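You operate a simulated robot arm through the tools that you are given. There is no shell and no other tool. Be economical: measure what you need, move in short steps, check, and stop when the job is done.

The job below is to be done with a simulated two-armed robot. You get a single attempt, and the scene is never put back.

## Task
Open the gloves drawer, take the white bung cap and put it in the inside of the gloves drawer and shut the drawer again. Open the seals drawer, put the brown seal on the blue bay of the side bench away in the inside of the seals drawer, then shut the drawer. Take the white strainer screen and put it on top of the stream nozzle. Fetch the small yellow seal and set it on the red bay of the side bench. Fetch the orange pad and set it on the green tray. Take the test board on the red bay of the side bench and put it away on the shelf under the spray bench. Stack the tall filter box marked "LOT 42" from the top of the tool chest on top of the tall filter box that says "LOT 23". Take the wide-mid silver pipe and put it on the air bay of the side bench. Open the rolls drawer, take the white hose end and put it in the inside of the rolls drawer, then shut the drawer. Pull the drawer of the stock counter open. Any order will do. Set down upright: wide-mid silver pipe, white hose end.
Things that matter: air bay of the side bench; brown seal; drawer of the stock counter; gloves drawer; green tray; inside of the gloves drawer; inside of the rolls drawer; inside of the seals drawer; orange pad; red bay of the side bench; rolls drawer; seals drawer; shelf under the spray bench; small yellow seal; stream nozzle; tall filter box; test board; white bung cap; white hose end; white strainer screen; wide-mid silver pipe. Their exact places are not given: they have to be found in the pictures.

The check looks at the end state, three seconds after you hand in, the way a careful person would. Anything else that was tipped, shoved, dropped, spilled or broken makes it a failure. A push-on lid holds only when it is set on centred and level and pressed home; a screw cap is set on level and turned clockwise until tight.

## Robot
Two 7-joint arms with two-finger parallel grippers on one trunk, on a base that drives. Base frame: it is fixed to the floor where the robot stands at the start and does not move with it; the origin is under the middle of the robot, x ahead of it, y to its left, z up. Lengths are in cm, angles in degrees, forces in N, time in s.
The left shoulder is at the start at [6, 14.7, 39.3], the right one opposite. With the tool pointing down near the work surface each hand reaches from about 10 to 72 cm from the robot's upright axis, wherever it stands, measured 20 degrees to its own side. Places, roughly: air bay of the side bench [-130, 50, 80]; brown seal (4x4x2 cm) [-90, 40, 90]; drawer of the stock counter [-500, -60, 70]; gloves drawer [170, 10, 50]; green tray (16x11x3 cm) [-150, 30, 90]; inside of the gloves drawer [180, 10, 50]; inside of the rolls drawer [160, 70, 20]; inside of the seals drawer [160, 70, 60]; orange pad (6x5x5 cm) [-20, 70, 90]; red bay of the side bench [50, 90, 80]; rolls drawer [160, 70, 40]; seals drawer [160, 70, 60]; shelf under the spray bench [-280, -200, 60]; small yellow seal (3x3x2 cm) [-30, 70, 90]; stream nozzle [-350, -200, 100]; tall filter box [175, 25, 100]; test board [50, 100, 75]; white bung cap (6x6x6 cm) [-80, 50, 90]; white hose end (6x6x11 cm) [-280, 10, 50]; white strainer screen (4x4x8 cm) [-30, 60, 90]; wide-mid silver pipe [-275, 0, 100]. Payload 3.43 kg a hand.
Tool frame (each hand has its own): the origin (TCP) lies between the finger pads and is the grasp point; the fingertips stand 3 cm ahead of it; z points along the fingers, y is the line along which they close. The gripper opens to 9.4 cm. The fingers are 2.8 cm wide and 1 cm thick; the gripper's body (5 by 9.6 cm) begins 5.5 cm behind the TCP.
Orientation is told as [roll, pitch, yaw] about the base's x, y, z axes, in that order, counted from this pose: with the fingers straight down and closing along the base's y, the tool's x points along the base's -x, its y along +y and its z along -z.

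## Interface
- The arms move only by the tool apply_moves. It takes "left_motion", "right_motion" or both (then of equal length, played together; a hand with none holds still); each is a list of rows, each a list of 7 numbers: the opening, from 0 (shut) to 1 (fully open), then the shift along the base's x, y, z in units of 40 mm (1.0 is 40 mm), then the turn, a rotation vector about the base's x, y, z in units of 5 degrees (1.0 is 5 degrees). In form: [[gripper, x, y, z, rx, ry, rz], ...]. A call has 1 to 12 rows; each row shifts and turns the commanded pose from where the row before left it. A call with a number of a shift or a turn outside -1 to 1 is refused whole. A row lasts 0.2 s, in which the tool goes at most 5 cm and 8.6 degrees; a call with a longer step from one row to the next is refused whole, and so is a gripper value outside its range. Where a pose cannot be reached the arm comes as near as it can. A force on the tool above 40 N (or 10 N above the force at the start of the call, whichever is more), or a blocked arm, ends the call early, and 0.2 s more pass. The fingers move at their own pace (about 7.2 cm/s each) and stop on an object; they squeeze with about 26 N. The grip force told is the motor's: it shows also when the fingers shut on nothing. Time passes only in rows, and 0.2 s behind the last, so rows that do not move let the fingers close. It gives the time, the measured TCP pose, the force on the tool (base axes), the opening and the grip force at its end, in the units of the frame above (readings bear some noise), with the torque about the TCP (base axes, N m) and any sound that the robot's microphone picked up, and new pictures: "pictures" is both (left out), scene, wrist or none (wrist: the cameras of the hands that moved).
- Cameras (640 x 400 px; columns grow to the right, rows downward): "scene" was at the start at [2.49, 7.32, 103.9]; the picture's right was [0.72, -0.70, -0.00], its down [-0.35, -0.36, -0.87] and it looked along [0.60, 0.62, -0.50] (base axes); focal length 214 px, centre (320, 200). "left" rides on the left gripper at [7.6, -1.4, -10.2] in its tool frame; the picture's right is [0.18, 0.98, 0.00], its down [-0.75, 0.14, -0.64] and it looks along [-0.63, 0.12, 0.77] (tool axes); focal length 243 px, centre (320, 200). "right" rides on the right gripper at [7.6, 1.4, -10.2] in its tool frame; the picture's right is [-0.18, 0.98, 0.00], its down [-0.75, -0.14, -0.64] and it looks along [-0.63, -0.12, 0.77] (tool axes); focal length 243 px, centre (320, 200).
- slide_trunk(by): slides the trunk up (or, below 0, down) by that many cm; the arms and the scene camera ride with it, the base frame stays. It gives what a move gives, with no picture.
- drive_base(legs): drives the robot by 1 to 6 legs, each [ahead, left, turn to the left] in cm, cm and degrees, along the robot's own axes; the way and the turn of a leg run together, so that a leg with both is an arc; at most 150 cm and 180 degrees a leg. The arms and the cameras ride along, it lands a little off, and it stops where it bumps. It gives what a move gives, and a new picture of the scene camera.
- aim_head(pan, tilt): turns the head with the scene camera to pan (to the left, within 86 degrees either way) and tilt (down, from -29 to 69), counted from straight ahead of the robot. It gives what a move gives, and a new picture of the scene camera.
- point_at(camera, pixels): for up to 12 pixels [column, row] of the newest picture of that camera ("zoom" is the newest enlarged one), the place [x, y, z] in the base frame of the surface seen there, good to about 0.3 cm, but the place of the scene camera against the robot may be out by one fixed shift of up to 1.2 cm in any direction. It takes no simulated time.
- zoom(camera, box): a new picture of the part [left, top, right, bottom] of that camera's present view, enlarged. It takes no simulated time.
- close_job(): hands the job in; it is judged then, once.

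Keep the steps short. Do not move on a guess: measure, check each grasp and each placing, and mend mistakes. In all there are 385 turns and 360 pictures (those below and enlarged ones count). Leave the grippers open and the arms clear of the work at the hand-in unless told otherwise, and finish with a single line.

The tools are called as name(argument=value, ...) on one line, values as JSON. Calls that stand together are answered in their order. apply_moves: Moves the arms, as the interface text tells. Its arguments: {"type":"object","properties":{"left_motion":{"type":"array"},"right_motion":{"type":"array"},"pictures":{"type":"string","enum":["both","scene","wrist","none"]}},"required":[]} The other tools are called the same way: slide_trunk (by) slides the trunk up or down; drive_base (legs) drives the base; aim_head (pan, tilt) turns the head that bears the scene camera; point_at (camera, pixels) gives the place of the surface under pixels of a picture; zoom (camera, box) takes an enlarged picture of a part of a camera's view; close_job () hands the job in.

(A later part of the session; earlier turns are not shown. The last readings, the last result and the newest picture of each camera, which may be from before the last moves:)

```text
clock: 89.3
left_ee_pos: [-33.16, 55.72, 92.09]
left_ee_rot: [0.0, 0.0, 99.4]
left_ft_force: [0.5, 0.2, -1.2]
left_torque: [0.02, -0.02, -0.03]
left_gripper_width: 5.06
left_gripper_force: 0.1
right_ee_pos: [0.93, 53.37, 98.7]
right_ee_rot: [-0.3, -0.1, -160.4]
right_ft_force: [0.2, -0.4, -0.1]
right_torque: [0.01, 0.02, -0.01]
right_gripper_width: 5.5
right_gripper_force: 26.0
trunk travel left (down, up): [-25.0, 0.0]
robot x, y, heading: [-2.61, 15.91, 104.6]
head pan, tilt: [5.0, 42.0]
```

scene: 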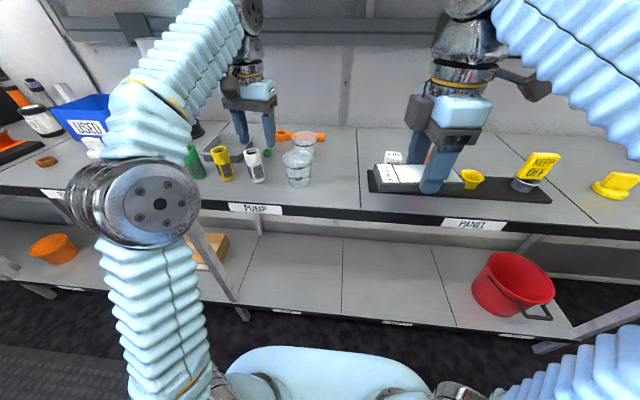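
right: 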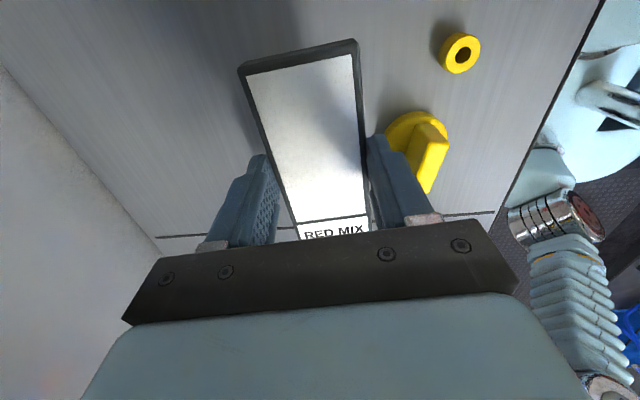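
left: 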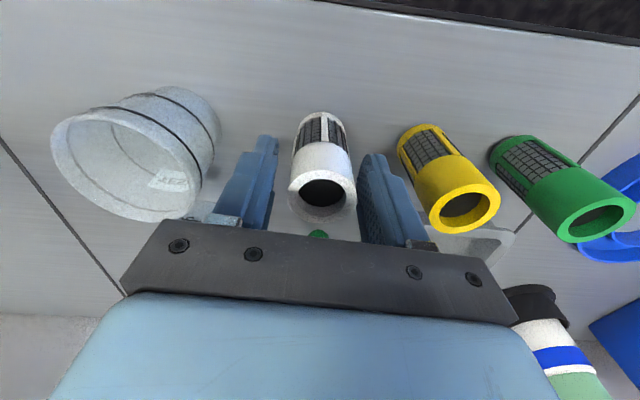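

Straddled. Close and lift.

apply_moves(left_motion=[[0, 0, 0, 0, 0, 0, 0], [0, 0, 0, 0, 0, 0, 0], [0, 0, 0, 0, 0, 0, 0], [0, 0, 0, 0.4, 0, 0, 0], [0, 0, 0, 0.5, 0, 0, 0], [0, 0, 0, 0.5, 0, 0, 0]])

```text
clock: 90.7
left_ee_pos: [-33.18, 56.04, 96.87]
left_ee_rot: [-0.2, 0.9, 99.4]
left_ft_force: [0.2, -0.7, 0.1]
left_torque: [0.01, -0.01, 0.0]
left_gripper_width: 3.35
left_gripper_force: 26.0
left hand out of reach, approached as far as the arm can: row 6
right_ee_pos: [0.99, 53.2, 98.65]
right_ee_rot: [-0.3, 0.0, -160.3]
right_ft_force: [-0.5, 0.4, -1.1]
right_torque: [-0.02, -0.02, 0.03]
right_gripper_width: 5.52
right_gripper_force: 25.9
trunk travel left (down, up): [-25.0, 0.0]
robot x, y, heading: [-2.62, 16.06, 104.4]
head pan, tilt: [5.0, 42.0]
```

scene: 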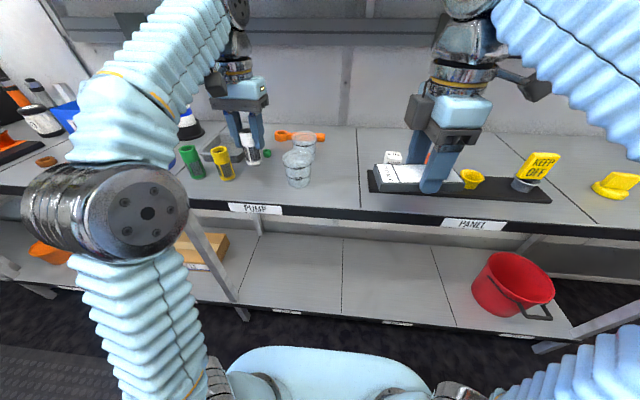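
left: 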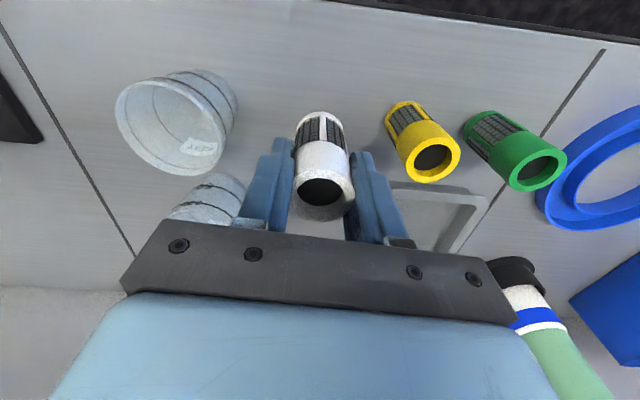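

Strainer held. Back off, turn to face along -x, and look.

drive_base(legs=[[-55, 0, 0], [0, 0, 76]])

aim_head(pan=20, tilt=15)

```text
clock: 97.1
left_ee_pos: [-35.8, -55.58, 96.82]
left_ee_rot: [-0.2, 0.8, 174.5]
left_ft_force: [-0.2, 0.2, 0.2]
left_torque: [0.0, -0.03, -0.01]
left_gripper_width: 3.38
left_gripper_force: 26.0
right_ee_pos: [-24.55, -23.03, 98.54]
right_ee_rot: [-0.3, -0.1, -85.3]
right_ft_force: [0.3, -0.5, 0.5]
right_torque: [-0.01, -0.05, -0.02]
right_gripper_width: 5.47
right_gripper_force: 26.1
trunk travel left (down, up): [-25.0, 0.0]
robot x, y, heading: [10.32, -36.36, 179.7]
head pan, tilt: [5.0, 42.0]
```

scene: 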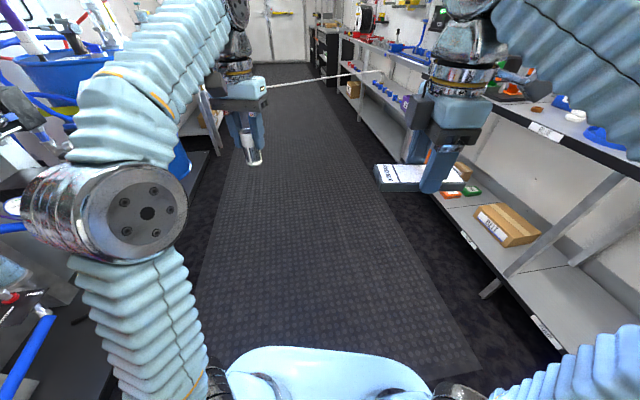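

```text
clock: 98.0
left_ee_pos: [-35.91, -55.4, 96.8]
left_ee_rot: [-0.2, 0.8, 174.5]
left_ft_force: [-0.1, 1.7, -0.8]
left_torque: [0.01, 0.01, -0.01]
left_gripper_width: 3.36
left_gripper_force: 26.6
right_ee_pos: [-24.44, -23.1, 98.73]
right_ee_rot: [-0.3, 0.0, -85.2]
right_ft_force: [0.1, 0.0, -0.1]
right_torque: [-0.02, -0.02, 0.0]
right_gripper_width: 5.51
right_gripper_force: 26.8
trunk travel left (down, up): [-25.0, 0.0]
robot x, y, heading: [10.27, -36.24, 179.3]
head pan, tilt: [20.0, 15.0]
```

scene: 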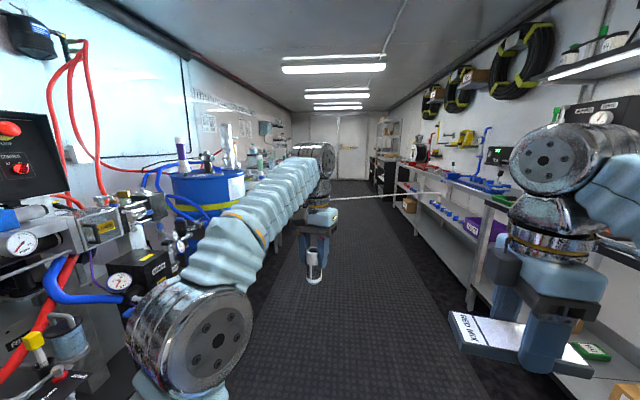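

There is a white rod or cord reaching across the aisle. Measure it.

zoom(camera="scene", box=[240, 130, 520, 300])

point_at(camera="scene", pixels=[[345, 198], [370, 197], [400, 194], [432, 194], [380, 178], [390, 172], [250, 150], [270, 185]])

```text
2.29 times, centred on (380, 215) of scene
```

zoom: 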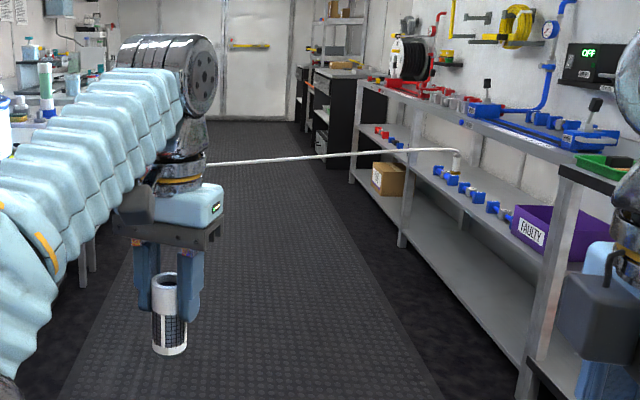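

```text
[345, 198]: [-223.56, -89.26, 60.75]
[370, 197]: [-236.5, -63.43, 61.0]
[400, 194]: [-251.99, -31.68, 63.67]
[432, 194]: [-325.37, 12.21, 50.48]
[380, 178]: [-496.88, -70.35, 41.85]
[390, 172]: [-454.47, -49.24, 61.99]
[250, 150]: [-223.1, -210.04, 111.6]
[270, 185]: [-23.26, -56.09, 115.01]
```

The white hose crosses the aisle at z≈60 around x=-225…-250. Go nearer: turn 14° and 100 cm ahead, then look.

drive_base(legs=[[0, 0, 14], [100, 0, 0]])

aim_head(pan=10, tilt=25)

```text
clock: 104.1
left_ee_pos: [-127.57, -91.39, 96.82]
left_ee_rot: [-0.2, 0.8, -170.7]
left_ft_force: [-0.1, 1.3, -0.8]
left_torque: [0.02, 0.0, 0.02]
left_gripper_width: 3.31
left_gripper_force: 26.0
right_ee_pos: [-125.03, -57.29, 98.55]
right_ee_rot: [-0.3, 0.0, -70.5]
right_ft_force: [0.9, 0.1, -0.6]
right_torque: [-0.01, 0.03, -0.02]
right_gripper_width: 5.52
right_gripper_force: 25.6
trunk travel left (down, up): [-25.0, 0.0]
robot x, y, heading: [-88.06, -61.25, -165.3]
head pan, tilt: [20.0, 15.0]
```

scene: 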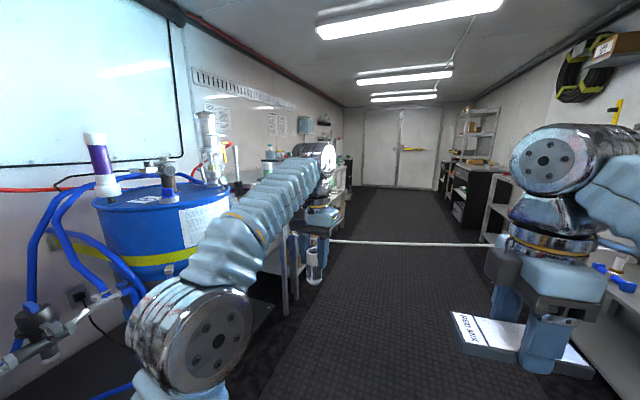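

```text
clock: 104.8
left_ee_pos: [-127.59, -91.39, 96.89]
left_ee_rot: [-0.3, 0.7, -170.6]
left_ft_force: [0.0, 0.0, -0.1]
left_torque: [0.01, 0.01, 0.01]
left_gripper_width: 3.35
left_gripper_force: 25.5
right_ee_pos: [-124.98, -57.25, 98.65]
right_ee_rot: [-0.3, 0.0, -70.4]
right_ft_force: [1.0, 0.3, -0.6]
right_torque: [0.01, -0.01, -0.01]
right_gripper_width: 5.53
right_gripper_force: 26.3
trunk travel left (down, up): [-25.0, 0.0]
robot x, y, heading: [-87.73, -61.49, -165.5]
head pan, tilt: [10.0, 25.0]
```

scene: 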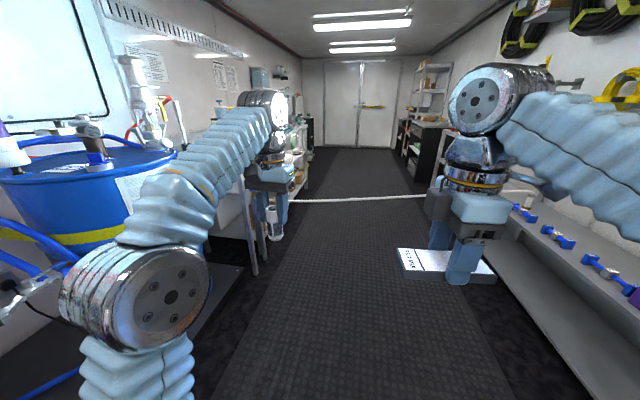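

zoom(camera="scene", box=[220, 130, 540, 290])

point_at(camera="scene", pixels=[[292, 200], [310, 200], [340, 199], [380, 197], [415, 196], [515, 200], [255, 260], [245, 200]])

```text
2.00 times, centred on (380, 210) of scene
```

zoom: 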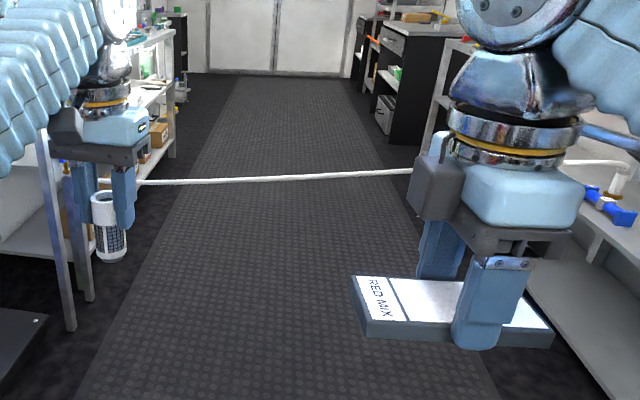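

```text
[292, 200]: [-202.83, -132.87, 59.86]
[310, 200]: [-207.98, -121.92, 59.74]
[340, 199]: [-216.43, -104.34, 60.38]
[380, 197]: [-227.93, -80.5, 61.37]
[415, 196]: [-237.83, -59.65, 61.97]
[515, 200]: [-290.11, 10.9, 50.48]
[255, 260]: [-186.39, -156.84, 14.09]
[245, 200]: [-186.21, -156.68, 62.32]
```

Hose spans from the left bench near (-190,-155,60) to the right bench shelf. Advance 45 cm and inspect both ends.

drive_base(legs=[[45, 0, 0]])

aim_head(pan=45, tilt=30)

aim_head(pan=-45, tilt=30)

```text
clock: 107.5
left_ee_pos: [-170.44, -102.74, 96.94]
left_ee_rot: [-0.2, 0.7, -170.3]
left_ft_force: [-0.5, 0.0, -0.1]
left_torque: [0.0, 0.03, -0.01]
left_gripper_width: 3.34
left_gripper_force: 25.6
right_ee_pos: [-167.93, -68.7, 98.63]
right_ee_rot: [-0.4, 0.0, -70.1]
right_ft_force: [1.0, 0.1, -0.9]
right_torque: [-0.03, 0.01, 0.02]
right_gripper_width: 5.51
right_gripper_force: 26.3
trunk travel left (down, up): [-25.0, 0.0]
robot x, y, heading: [-131.26, -72.36, -165.2]
head pan, tilt: [10.0, 25.0]
```

scene: 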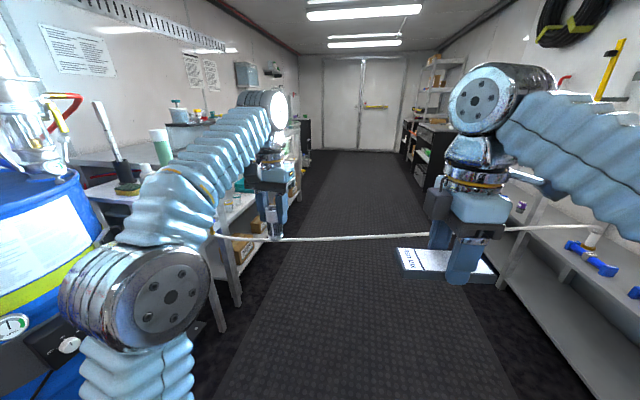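

```text
clock: 108.5
left_ee_pos: [-170.47, -102.78, 96.84]
left_ee_rot: [-0.3, 0.9, -170.3]
left_ft_force: [0.4, 0.6, -1.1]
left_torque: [-0.01, 0.01, 0.02]
left_gripper_width: 3.33
left_gripper_force: 26.2
right_ee_pos: [-167.98, -68.67, 98.52]
right_ee_rot: [-0.3, 0.0, -70.1]
right_ft_force: [-0.4, -1.0, -0.6]
right_torque: [0.0, 0.0, 0.03]
right_gripper_width: 5.5
right_gripper_force: 25.8
trunk travel left (down, up): [-25.0, 0.0]
robot x, y, heading: [-130.7, -72.44, -165.0]
head pan, tilt: [45.0, 30.0]
```

scene: 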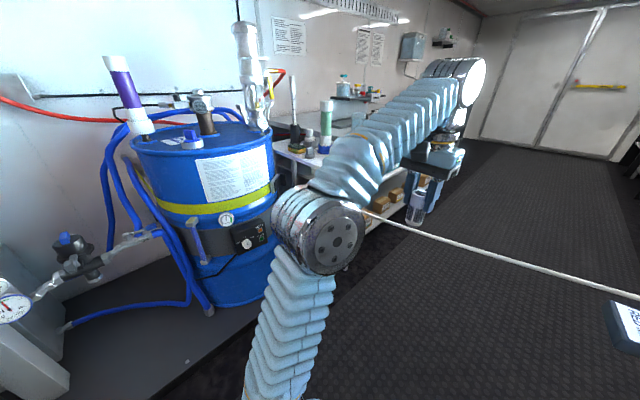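

```text
clock: 110.2
left_ee_pos: [-170.4, -102.73, 96.9]
left_ee_rot: [-0.3, 0.8, -170.4]
left_ft_force: [0.0, 0.3, 0.9]
left_torque: [-0.02, -0.02, -0.01]
left_gripper_width: 3.34
left_gripper_force: 26.2
right_ee_pos: [-168.09, -68.59, 98.69]
right_ee_rot: [-0.3, 0.0, -70.1]
right_ft_force: [0.0, 0.0, -1.3]
right_torque: [0.0, 0.0, 0.01]
right_gripper_width: 5.5
right_gripper_force: 26.4
trunk travel left (down, up): [-25.0, 0.0]
robot x, y, heading: [-130.8, -72.47, -165.2]
head pan, tilt: [-45.0, 30.0]
```

scene: 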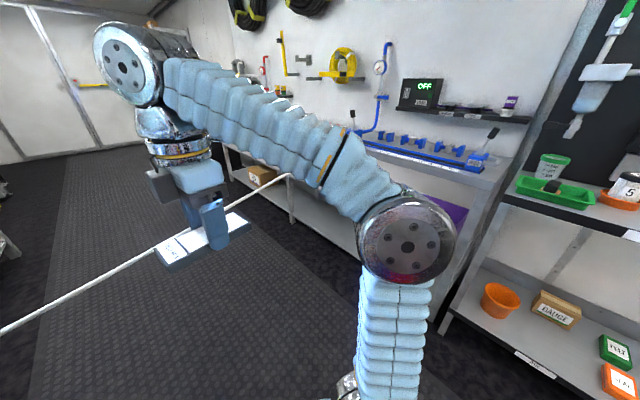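

drive_base(legs=[[0, 0, 35]])

aim_head(pan=0, tilt=30)

```text
clock: 112.3
left_ee_pos: [-145.4, -120.3, 96.79]
left_ee_rot: [-0.2, 0.8, -134.8]
left_ft_force: [0.6, -0.7, -0.5]
left_torque: [0.03, -0.02, 0.0]
left_gripper_width: 3.33
left_gripper_force: 25.8
right_ee_pos: [-163.22, -90.96, 98.69]
right_ee_rot: [-0.2, 0.0, -34.6]
right_ft_force: [0.1, -0.4, -0.3]
right_torque: [-0.02, 0.01, 0.02]
right_gripper_width: 5.52
right_gripper_force: 26.4
trunk travel left (down, up): [-25.0, 0.0]
robot x, y, heading: [-130.35, -72.2, -129.8]
head pan, tilt: [-45.0, 30.0]
```

scene: 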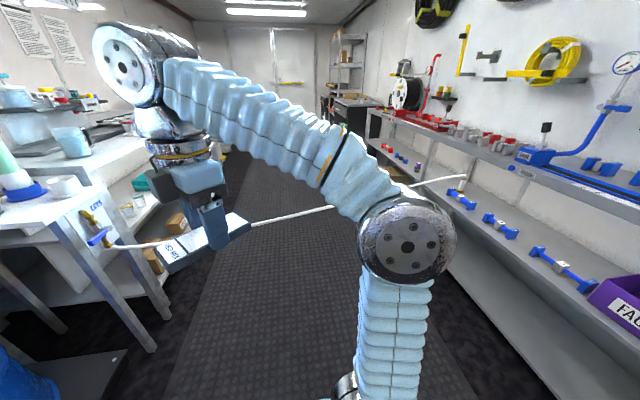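

```text
clock: 113.4
left_ee_pos: [-145.52, -120.2, 96.87]
left_ee_rot: [0.0, 0.8, -134.8]
left_ft_force: [0.0, 0.6, -0.6]
left_torque: [-0.01, -0.03, -0.01]
left_gripper_width: 3.31
left_gripper_force: 25.4
right_ee_pos: [-163.19, -91.12, 98.63]
right_ee_rot: [-0.3, 0.1, -34.6]
right_ft_force: [0.1, 0.0, -0.9]
right_torque: [0.02, 0.03, -0.01]
right_gripper_width: 5.53
right_gripper_force: 25.8
trunk travel left (down, up): [-25.0, 0.0]
robot x, y, heading: [-130.56, -72.17, -129.7]
head pan, tilt: [0.0, 30.0]
```

scene: 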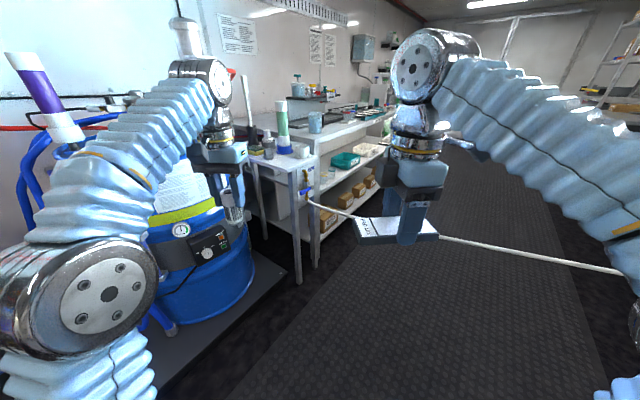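

zoom(camera="scene", box=[240, 90, 440, 260])

aim_head(pan=-60, tilt=20)

zoom(camera="scene", box=[300, 110, 480, 230])

```text
2.35 times, centred on (340, 175) of scene
```

zoom: 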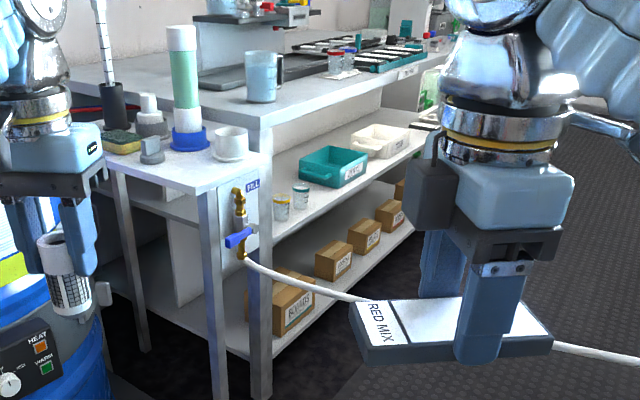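

```text
clock: 114.7
left_ee_pos: [-145.34, -120.25, 96.89]
left_ee_rot: [-0.2, 0.8, -134.7]
left_ft_force: [0.0, -0.2, 0.3]
left_torque: [0.03, 0.01, 0.0]
left_gripper_width: 3.32
left_gripper_force: 26.6
right_ee_pos: [-163.3, -90.93, 98.56]
right_ee_rot: [-0.4, 0.0, -34.6]
right_ft_force: [0.2, -0.1, -1.4]
right_torque: [-0.01, -0.02, 0.0]
right_gripper_width: 5.51
right_gripper_force: 25.9
trunk travel left (down, up): [-25.0, 0.0]
robot x, y, heading: [-130.47, -71.86, -129.9]
head pan, tilt: [-60.0, 20.0]
```

scene: 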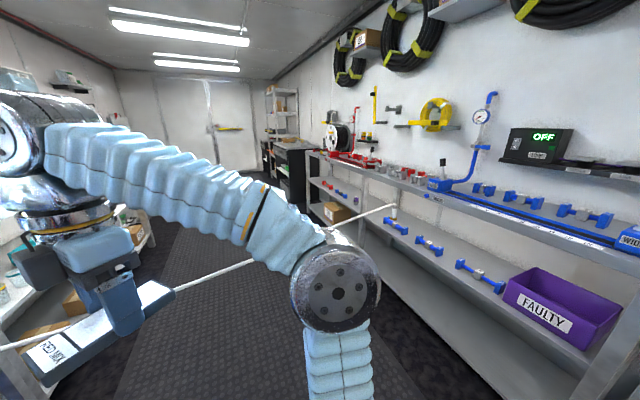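

```text
3.33 times, centred on (390, 170) of scene
```

zoom: 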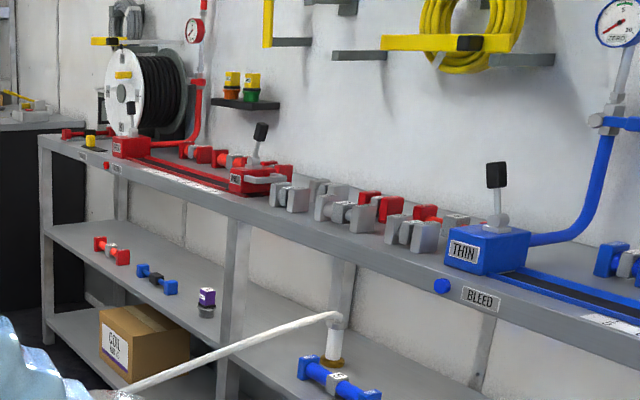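

The hose ties a FILL tap to the white fitting on the shelf and blocks the lane, so hands must be freed first. I'll go to the blue bay of the side bench to park things and take the seal and cap.

drive_base(legs=[[0, 0, -126.5], [0, -82, 0], [39, 0, 0]])

aim_head(pan=5, tilt=38)

```text
clock: 126.4
left_ee_pos: [-88.4, 24.87, 96.86]
left_ee_rot: [-0.2, 0.7, 97.5]
left_ft_force: [-0.5, -0.6, -0.1]
left_torque: [0.0, -0.01, -0.02]
left_gripper_width: 3.32
left_gripper_force: 26.0
right_ee_pos: [-54.3, 21.17, 98.65]
right_ee_rot: [-0.3, 0.0, -162.1]
right_ft_force: [0.8, -0.1, -0.8]
right_torque: [0.03, 0.0, 0.02]
right_gripper_width: 5.51
right_gripper_force: 26.0
trunk travel left (down, up): [-25.0, 0.0]
robot x, y, heading: [-59.61, -16.34, 102.5]
head pan, tilt: [-60.0, 20.0]
```

scene: 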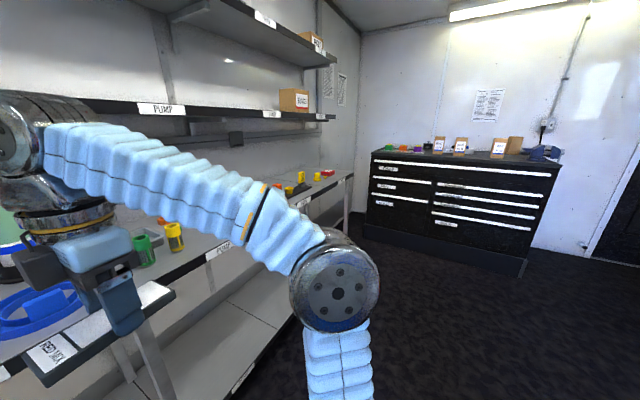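

```text
clock: 127.8
left_ee_pos: [-88.46, 24.98, 96.75]
left_ee_rot: [-0.3, 0.8, 97.6]
left_ft_force: [-0.5, 0.3, -1.3]
left_torque: [0.02, 0.02, -0.01]
left_gripper_width: 3.33
left_gripper_force: 25.8
right_ee_pos: [-54.53, 21.18, 98.68]
right_ee_rot: [-0.2, -0.1, -162.2]
right_ft_force: [0.0, -0.2, -1.0]
right_torque: [-0.05, 0.02, 0.03]
right_gripper_width: 5.52
right_gripper_force: 25.9
trunk travel left (down, up): [-25.0, 0.0]
robot x, y, heading: [-59.88, -15.43, 102.6]
head pan, tilt: [5.0, 38.0]
```

scene: 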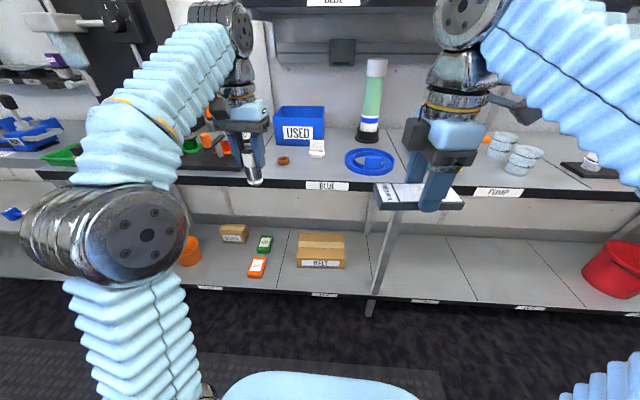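

zoom(camera="scene", box=[240, 100, 440, 225])

point_at(camera="scene", pixels=[[318, 146], [283, 160], [325, 172], [347, 160], [392, 160], [280, 172], [260, 150], [370, 175]])

```text
3.20 times, centred on (340, 162) of scene
```

zoom: 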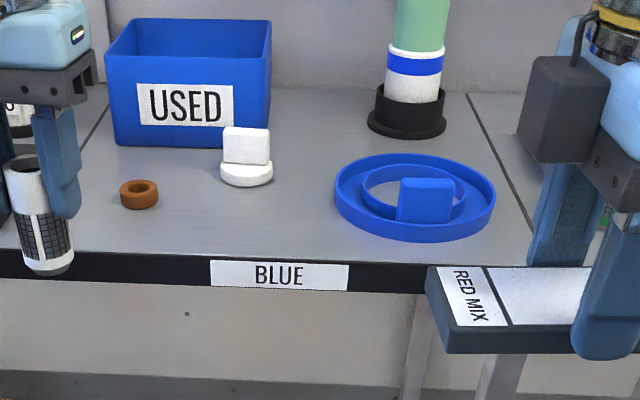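

```text
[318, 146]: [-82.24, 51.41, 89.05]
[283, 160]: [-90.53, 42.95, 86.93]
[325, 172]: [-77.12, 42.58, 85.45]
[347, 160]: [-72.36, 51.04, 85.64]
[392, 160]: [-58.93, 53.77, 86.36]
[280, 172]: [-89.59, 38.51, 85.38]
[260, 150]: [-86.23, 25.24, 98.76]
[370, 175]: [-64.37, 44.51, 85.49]
```

Plan: strainer parked left of the brown seal at ≈(-95.5,38.6), board at the bay's front ≈(-78,41.4). Shift base left 6, ahead 13.

drive_base(legs=[[13, 6, 1]])

zoom(camera="left", box=[0, 0, 640, 400])

point_at(camera="zoom", pixels=[[320, 60], [250, 100], [400, 80], [480, 100], [250, 60], [200, 100]])

```text
clock: 129.1
left_ee_pos: [-97.83, 35.93, 96.93]
left_ee_rot: [-0.2, 0.9, 98.6]
left_ft_force: [-0.2, 0.7, -0.8]
left_torque: [0.0, 0.01, -0.01]
left_gripper_width: 3.35
left_gripper_force: 26.2
right_ee_pos: [-63.88, 32.98, 98.64]
right_ee_rot: [-0.3, 0.0, -161.2]
right_ft_force: [-0.5, -0.7, -0.9]
right_torque: [0.0, 0.02, 0.01]
right_gripper_width: 5.53
right_gripper_force: 26.3
trunk travel left (down, up): [-25.0, 0.0]
robot x, y, heading: [-68.07, -4.3, 104.0]
head pan, tilt: [5.0, 38.0]
```

scene: 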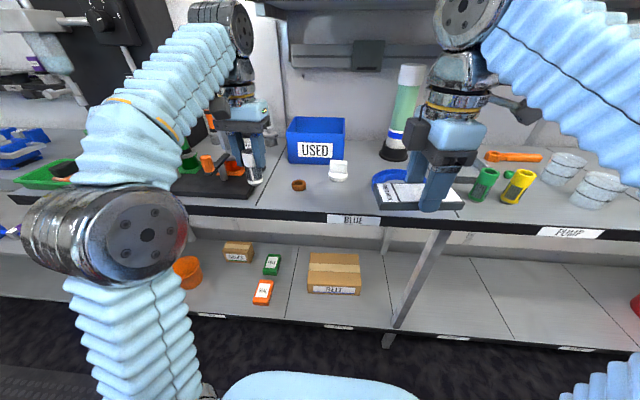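

```text
1.00 times, centred on (320, 200) of left (not enlarged: the box is as wide or as high as the picture)
```

zoom: 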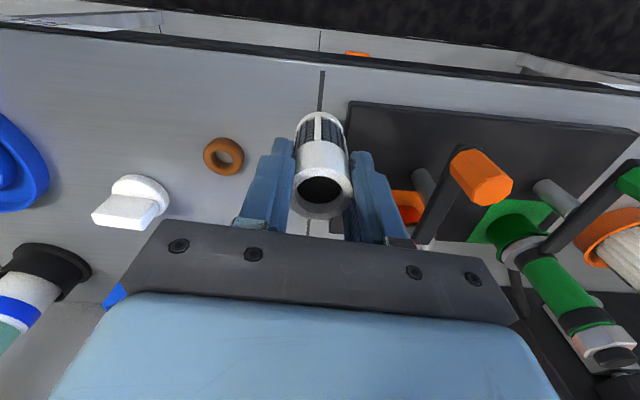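

```text
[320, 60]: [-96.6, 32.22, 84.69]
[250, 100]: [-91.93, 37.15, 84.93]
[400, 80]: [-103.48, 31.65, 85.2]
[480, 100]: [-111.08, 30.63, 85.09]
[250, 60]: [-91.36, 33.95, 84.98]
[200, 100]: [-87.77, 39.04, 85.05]
```

Place strainer at (-94.5, 36.8), release at z≈92.2.

apply_moves(left_motion=[[0, 0.42, 0.1, 0, 0.18, 0, 0], [0, 0.42, 0.1, 0, 0, 0, 0], [0, 0, 0, -0.5, 0, 0, 0], [0, 0, 0, -0.5, 0, 0, 0], [0, 0, 0, -0.12, 0, 0, 0], [0, 0, 0, 0, 0, 0, 0]])

```text
clock: 130.5
left_ee_pos: [-94.56, 36.87, 92.36]
left_ee_rot: [-0.4, -0.2, 98.6]
left_ft_force: [0.4, 3.2, 11.3]
left_torque: [0.21, 0.09, -0.05]
left_gripper_width: 3.36
left_gripper_force: 26.0
right_ee_pos: [-63.81, 32.89, 98.65]
right_ee_rot: [-0.3, 0.0, -161.2]
right_ft_force: [0.1, 0.1, 0.0]
right_torque: [0.02, -0.01, -0.02]
right_gripper_width: 5.54
right_gripper_force: 26.2
trunk travel left (down, up): [-25.0, 0.0]
robot x, y, heading: [-68.14, -4.12, 103.4]
head pan, tilt: [5.0, 38.0]
```

scene: 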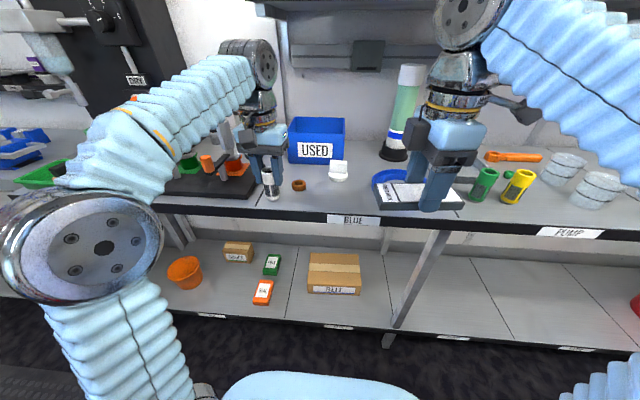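
left: 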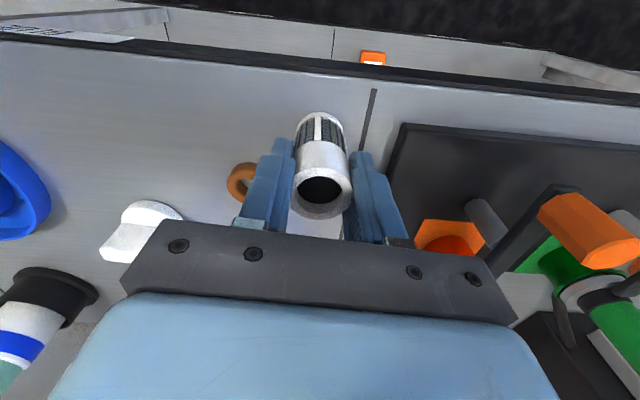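

Standing on the bench. Open and lift.

apply_moves(left_motion=[[0.5, 0, 0, 0, 0, 0, 0], [0.5, 0, 0, 0, 0, 0, 0], [0.5, 0, 0, 0.5, 0, 0, 0], [0.5, 0, 0, 0.6, 0, 0, 0], [0.8, 0.3, 0.6, 0, 0.972, 0.235, 0], [0.8, 0.4, 0.6, 0, 0.972, 0.235, 0]])

```text
clock: 131.9
left_ee_pos: [-91.98, 41.65, 96.73]
left_ee_rot: [0.5, -10.0, 98.5]
left_ft_force: [-0.2, -0.7, 0.1]
left_torque: [0.02, 0.0, 0.0]
left_gripper_width: 7.52
left_gripper_force: 0.1
right_ee_pos: [-63.82, 32.92, 98.56]
right_ee_rot: [-0.2, 0.0, -161.1]
right_ft_force: [0.2, -0.2, -1.5]
right_torque: [0.0, -0.01, -0.03]
right_gripper_width: 5.54
right_gripper_force: 26.0
trunk travel left (down, up): [-25.0, 0.0]
robot x, y, heading: [-67.62, -4.32, 103.6]
head pan, tilt: [5.0, 38.0]
```

scene: 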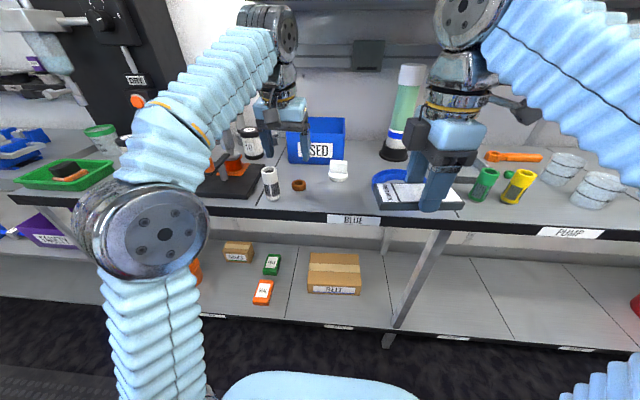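
left: 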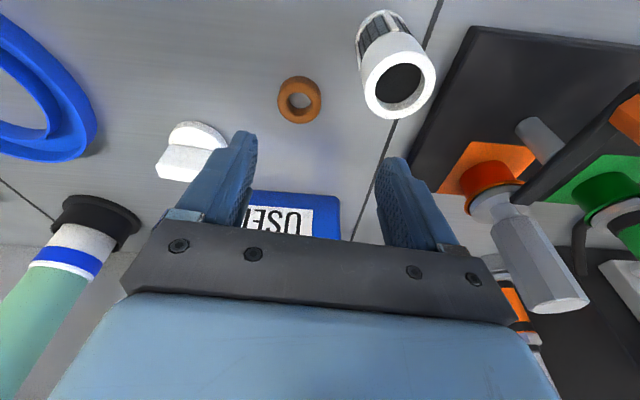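

point_at(camera="left", pixels=[[299, 80], [299, 118], [280, 100], [319, 100], [175, 165], [215, 140], [190, 125], [160, 165], [228, 165]])

zoom(camera="left", box=[130, 60, 370, 210])

```text
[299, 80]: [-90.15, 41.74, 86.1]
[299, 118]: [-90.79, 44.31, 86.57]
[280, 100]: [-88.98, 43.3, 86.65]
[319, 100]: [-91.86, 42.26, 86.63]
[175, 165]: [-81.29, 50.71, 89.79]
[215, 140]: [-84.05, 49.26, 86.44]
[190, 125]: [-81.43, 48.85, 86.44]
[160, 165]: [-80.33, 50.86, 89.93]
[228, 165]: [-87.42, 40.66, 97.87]
```

```text
2.67 times, centred on (250, 135) of left
```

zoom: 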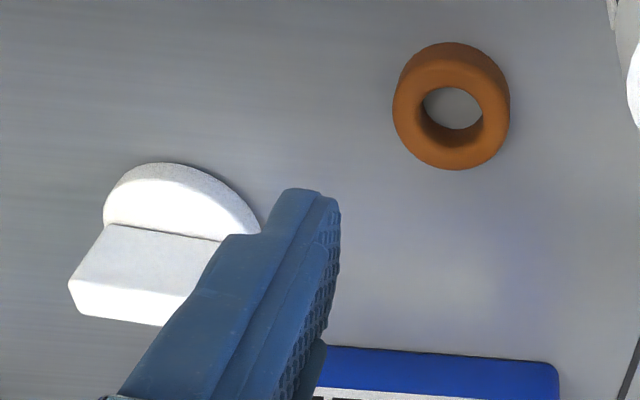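

Seal centre (-90.45, 42.8). Descend on it, untilting.

apply_moves(left_motion=[[0.55, 0.2, 0.13, -0.2, -0.972, -0.235, 0], [0.55, 0.2, 0.13, -0.5, -0.972, -0.235, 0], [0.55, 0, 0, -0.5, 0, 0, 0], [0.55, 0, 0, -0.3, 0, 0, 0]], pictures="wrist")

```text
clock: 132.9
left_ee_pos: [-90.23, 42.6, 90.65]
left_ee_rot: [-0.4, -0.2, 98.6]
left_ft_force: [-0.4, -1.3, -0.1]
left_torque: [-0.02, -0.01, 0.02]
left_gripper_width: 5.15
left_gripper_force: 0.1
right_ee_pos: [-63.91, 32.93, 98.59]
right_ee_rot: [-0.2, 0.0, -161.2]
right_ft_force: [-0.2, -0.1, 0.4]
right_torque: [-0.02, 0.0, 0.0]
right_gripper_width: 5.49
right_gripper_force: 26.4
trunk travel left (down, up): [-25.0, 0.0]
robot x, y, heading: [-68.37, -4.2, 103.5]
head pan, tilt: [5.0, 38.0]
```

left: 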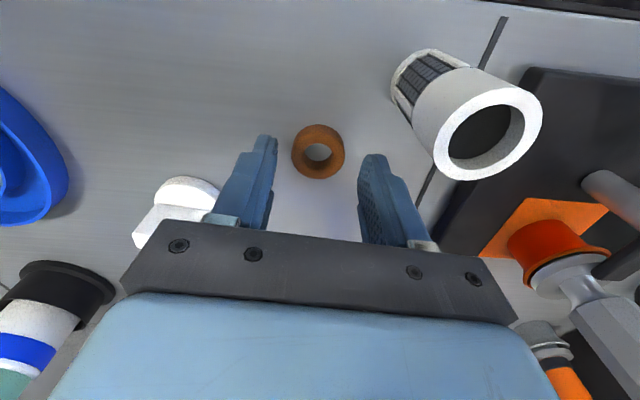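

apply_moves(left_motion=[[0.55, 0, 0, -0.3, 0, 0, 0], [0.55, 0, 0, -0.3, 0, 0, 0], [0, 0, 0, 0, 0, 0, 0], [0, 0, 0, 0, 0, 0, 0], [0, 0, 0, 0, 0, 0, 0], [0, 0, 0, 0.5, 0, 0, 0], [0, 0, 0, 0.6, 0, 0, 0], [0, 0, 0, 0.6, 0, 0, 0]], pictures="wrist")

```text
clock: 134.7
left_ee_pos: [-90.06, 42.52, 94.35]
left_ee_rot: [-0.6, 0.4, 98.7]
left_ft_force: [0.4, -0.8, 0.4]
left_torque: [0.04, -0.03, 0.02]
left_gripper_width: 3.43
left_gripper_force: 25.4
left hand out of reach, approached as far as the arm can: row 8
right_ee_pos: [-63.88, 32.98, 98.71]
right_ee_rot: [-0.2, 0.1, -161.2]
right_ft_force: [0.2, -0.4, -0.5]
right_torque: [-0.02, 0.01, 0.0]
right_gripper_width: 5.52
right_gripper_force: 25.9
trunk travel left (down, up): [-25.0, 0.0]
robot x, y, heading: [-68.36, -4.46, 103.6]
head pan, tilt: [5.0, 38.0]
```

left: 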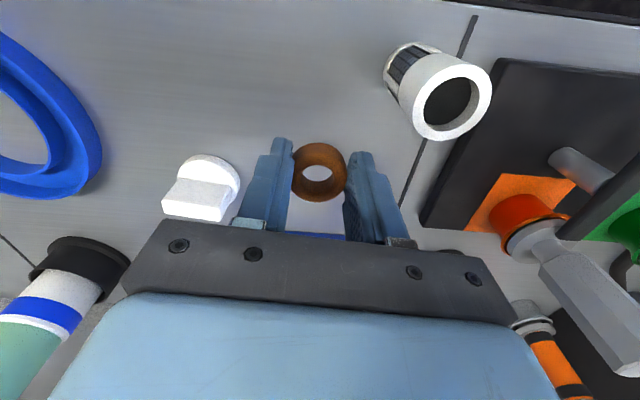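

Seal held. Retract the left hand toward me, then shift base 12 cm left so the right hand can set the board at the bay front.

apply_moves(left_motion=[[0, 0.16, -0.68, 0.3, 0, 0, 0], [0, 0.16, -0.68, 0.3, 0, 0, 0], [0, 0.16, -0.68, 0.3, 0, 0, 0], [0, 0.16, -0.68, 0, 0, 0, 0], [0, 0.16, -0.68, 0, 0, 0, 0]], pictures="none")

drive_base(legs=[[0, 12, 0]])

```text
clock: 135.9
left_ee_pos: [-86.99, 28.93, 98.88]
left_ee_rot: [-0.3, 0.0, 98.6]
left_ft_force: [-0.1, 0.3, -0.9]
left_torque: [-0.02, -0.02, -0.03]
left_gripper_width: 3.38
left_gripper_force: 26.2
right_ee_pos: [-63.87, 32.98, 98.74]
right_ee_rot: [-0.3, 0.0, -161.2]
right_ft_force: [0.2, 0.1, -1.0]
right_torque: [-0.02, 0.0, -0.03]
right_gripper_width: 5.49
right_gripper_force: 25.5
trunk travel left (down, up): [-25.0, 0.0]
robot x, y, heading: [-68.46, -4.56, 103.9]
head pan, tilt: [5.0, 38.0]
```

```text
clock: 137.2
left_ee_pos: [-98.77, 26.04, 98.96]
left_ee_rot: [-0.4, -0.1, 98.7]
left_ft_force: [0.2, -0.5, 0.6]
left_torque: [0.02, -0.01, 0.0]
left_gripper_width: 3.41
left_gripper_force: 25.8
right_ee_pos: [-75.68, 30.03, 98.7]
right_ee_rot: [-0.3, 0.0, -161.0]
right_ft_force: [-0.1, -0.3, -0.1]
right_torque: [0.03, 0.02, 0.05]
right_gripper_width: 5.48
right_gripper_force: 26.3
trunk travel left (down, up): [-25.0, 0.0]
robot x, y, heading: [-79.74, -7.22, 103.8]
head pan, tilt: [5.0, 38.0]
```

scene: 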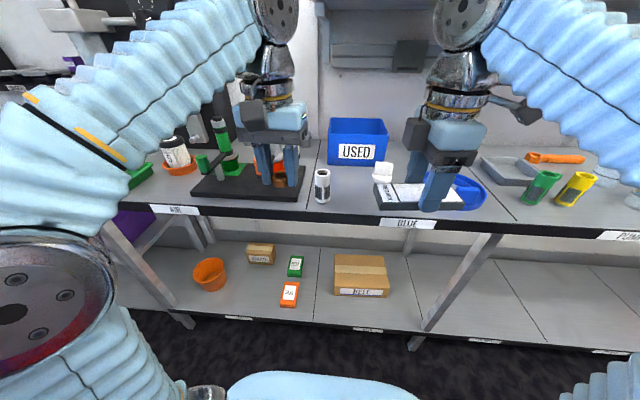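

apply_moves(right_motion=[[0, -0.27, 0.95, -0.4, 0, 0, -0.4], [0, -0.27, 0.95, -0.4, 0, 0, -0.4], [0, -0.26, 0.95, -0.4, 0, 0, -0.4], [0, 0, 0, -0.4, 0, 0, 0], [0, 0, 0, -0.4, 0, 0, 0], [0, 0, 0, 0, 0, 0, 0]])

```text
clock: 138.6
left_ee_pos: [-98.82, 26.09, 99.08]
left_ee_rot: [-0.5, -0.2, 98.8]
left_ft_force: [0.8, -0.1, -0.2]
left_torque: [0.03, 0.0, 0.0]
left_gripper_width: 3.37
left_gripper_force: 26.2
right_ee_pos: [-78.77, 41.69, 90.66]
right_ee_rot: [-0.3, 0.0, -167.1]
right_ft_force: [0.0, 0.5, -0.5]
right_torque: [0.01, 0.0, 0.02]
right_gripper_width: 5.51
right_gripper_force: 26.1
trunk travel left (down, up): [-25.0, 0.0]
robot x, y, heading: [-79.8, -7.08, 103.7]
head pan, tilt: [5.0, 38.0]
```

scene: 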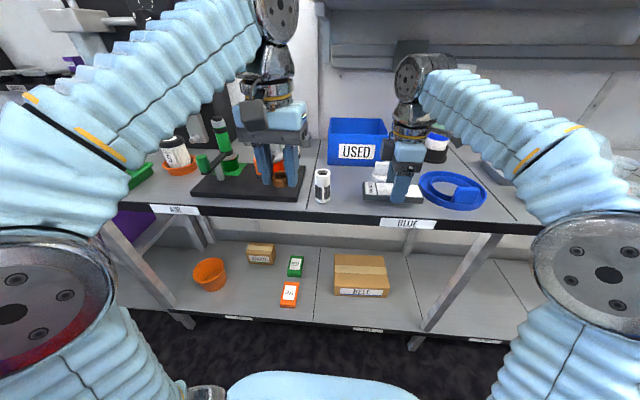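
right: 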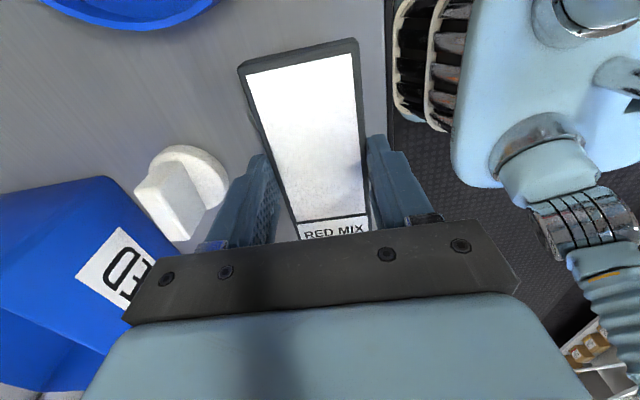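

apply_moves(right_motion=[[0, 0, -0.03, -0.3, 0, 0, 0], [0, 0, 0, -0.2, 0, 0, 0], [0, 0, 0, 0, 0, 0, 0]], pictures="wrist")

```text
clock: 139.4
left_ee_pos: [-98.75, 26.08, 98.97]
left_ee_rot: [-0.3, -0.1, 98.6]
left_ft_force: [0.8, 0.1, 0.2]
left_torque: [0.0, -0.01, 0.02]
left_gripper_width: 3.38
left_gripper_force: 25.7
right_ee_pos: [-78.78, 41.37, 88.81]
right_ee_rot: [-0.3, -0.1, -167.1]
right_ft_force: [-0.5, 0.4, 0.5]
right_torque: [0.01, 0.0, 0.0]
right_gripper_width: 5.52
right_gripper_force: 25.9
trunk travel left (down, up): [-25.0, 0.0]
robot x, y, heading: [-80.03, -7.04, 103.5]
head pan, tilt: [5.0, 38.0]
```

right: 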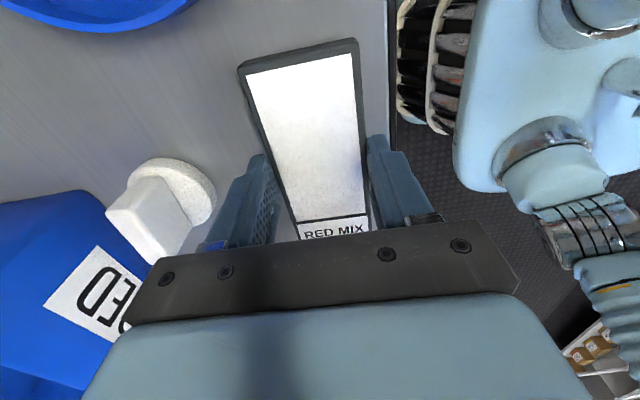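

apply_moves(right_motion=[[0, 0, 0, -0.09, 0, 0, 0], [0.66, 0, 0, 0, 0, 0, 0], [0.66, 0, 0, 0, 0, 0, 0], [0.66, 0, 0, 0.5, 0, 0, 0], [0.66, 0, 0, 0.8, 0, 0, 0], [0.66, 0, 0, 0.2, 0, 0, 0]])

```text
clock: 140.8
left_ee_pos: [-98.68, 26.06, 99.08]
left_ee_rot: [-0.5, -0.1, 98.6]
left_ft_force: [0.8, -0.6, -0.1]
left_torque: [-0.03, -0.01, -0.05]
left_gripper_width: 3.38
left_gripper_force: 26.1
right_ee_pos: [-78.66, 41.39, 94.32]
right_ee_rot: [-0.3, 0.0, -167.0]
right_ft_force: [-0.1, 0.2, -0.3]
right_torque: [0.01, 0.03, -0.01]
right_gripper_width: 6.22
right_gripper_force: 0.0
trunk travel left (down, up): [-25.0, 0.0]
robot x, y, heading: [-80.21, -6.96, 103.8]
head pan, tilt: [5.0, 38.0]
```

scene: 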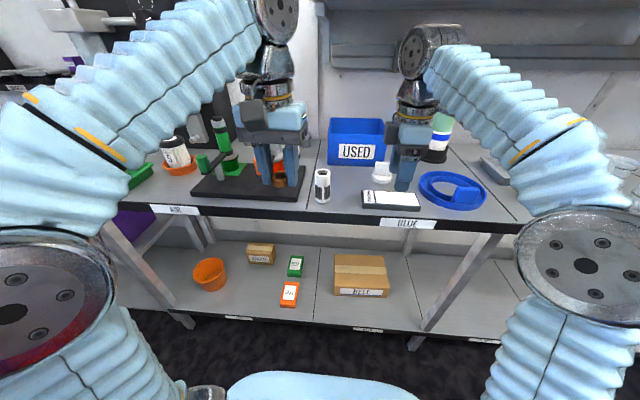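
right: 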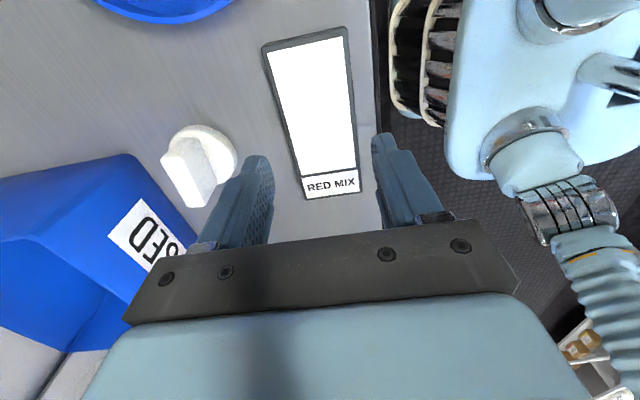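

Board parked. Now move the right hand over the bung cap.

apply_moves(right_motion=[[0.66, 0, 0, 0.4, 0.972, 0.235, 0], [0.66, -0.2, 0.6, 0.3, 0.972, 0.235, 0], [0.66, -0.3, 0.8, 0, 0, 0, 0], [0.66, -0.3, 0.6, 0, 0, 0, 0], [0.66, 0, 0, 0, 0, 0, 0]], pictures="wrist")

```text
clock: 142.0
left_ee_pos: [-98.76, 26.1, 99.05]
left_ee_rot: [-0.4, -0.1, 98.6]
left_ft_force: [0.6, 0.6, 0.9]
left_torque: [0.0, 0.0, 0.01]
left_gripper_width: 3.37
left_gripper_force: 26.0
right_ee_pos: [-81.7, 48.68, 97.16]
right_ee_rot: [-10.3, 0.0, -167.1]
right_ft_force: [0.3, -0.3, 0.8]
right_torque: [-0.03, -0.01, -0.03]
right_gripper_width: 6.19
right_gripper_force: 0.0
right hand out of reach, approached as far as the arm can: row 4
trunk travel left (down, up): [-25.0, 0.0]
robot x, y, heading: [-79.79, -7.12, 103.8]
head pan, tilt: [5.0, 38.0]
```

right: 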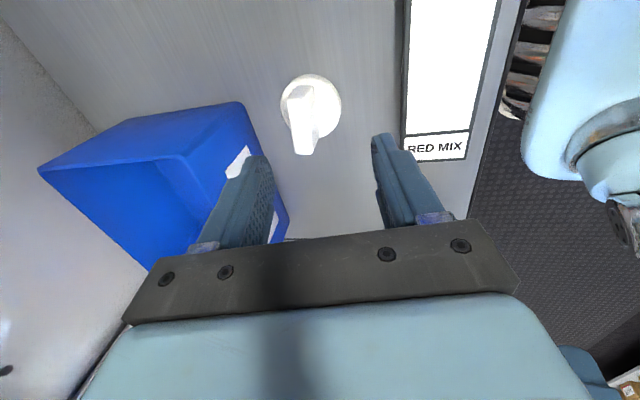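

point_at(camera="right", pixels=[[300, 100], [305, 145], [292, 110], [316, 110], [310, 80], [335, 105], [245, 110], [240, 170], [250, 145]])

```text
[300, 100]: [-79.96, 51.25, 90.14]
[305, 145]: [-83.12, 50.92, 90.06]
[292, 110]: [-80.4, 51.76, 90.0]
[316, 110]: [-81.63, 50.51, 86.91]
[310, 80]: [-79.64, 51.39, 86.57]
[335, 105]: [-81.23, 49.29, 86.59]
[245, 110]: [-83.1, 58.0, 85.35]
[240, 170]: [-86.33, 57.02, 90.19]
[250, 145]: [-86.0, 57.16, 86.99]
```

Handle centre (-81.5, 51.0), top 90.1, thin depth-wise. Descend with a 3.8 cm opening.

apply_moves(right_motion=[[0.4, 0.02, 0.15, -0.3, -0.972, -0.235, 0], [0.4, 0.02, 0.2, -0.4, -0.972, -0.235, 0], [0.4, 0, 0.2, -0.3, 0, 0, 0], [0.4, 0, 0, 0, 0, 0, 0]])

```text
clock: 143.0
left_ee_pos: [-98.74, 26.06, 98.97]
left_ee_rot: [-0.4, -0.1, 98.5]
left_ft_force: [-0.3, 0.7, 0.3]
left_torque: [-0.05, 0.03, -0.02]
left_gripper_width: 3.36
left_gripper_force: 25.5
right_ee_pos: [-81.24, 49.45, 93.99]
right_ee_rot: [-5.3, -0.1, -167.1]
right_ft_force: [-0.6, 0.6, -0.5]
right_torque: [0.01, -0.02, 0.0]
right_gripper_width: 3.76
right_gripper_force: 0.2
right hand out of reach, approached as far as the arm can: row 1, 2
trunk travel left (down, up): [-25.0, 0.0]
robot x, y, heading: [-79.95, -7.29, 103.7]
head pan, tilt: [5.0, 38.0]
```

scene: 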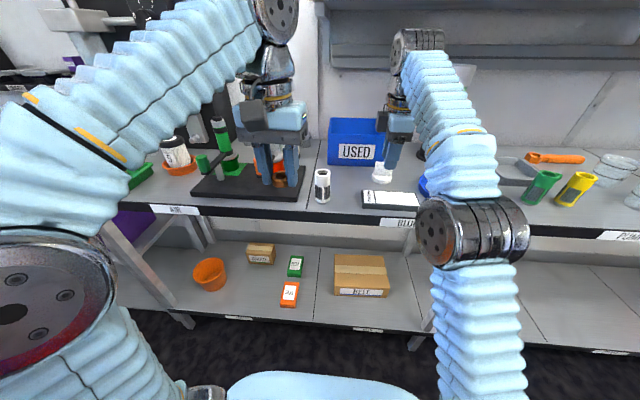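
right: 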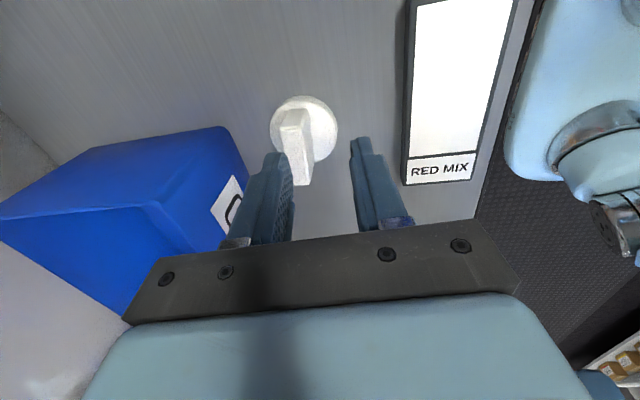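

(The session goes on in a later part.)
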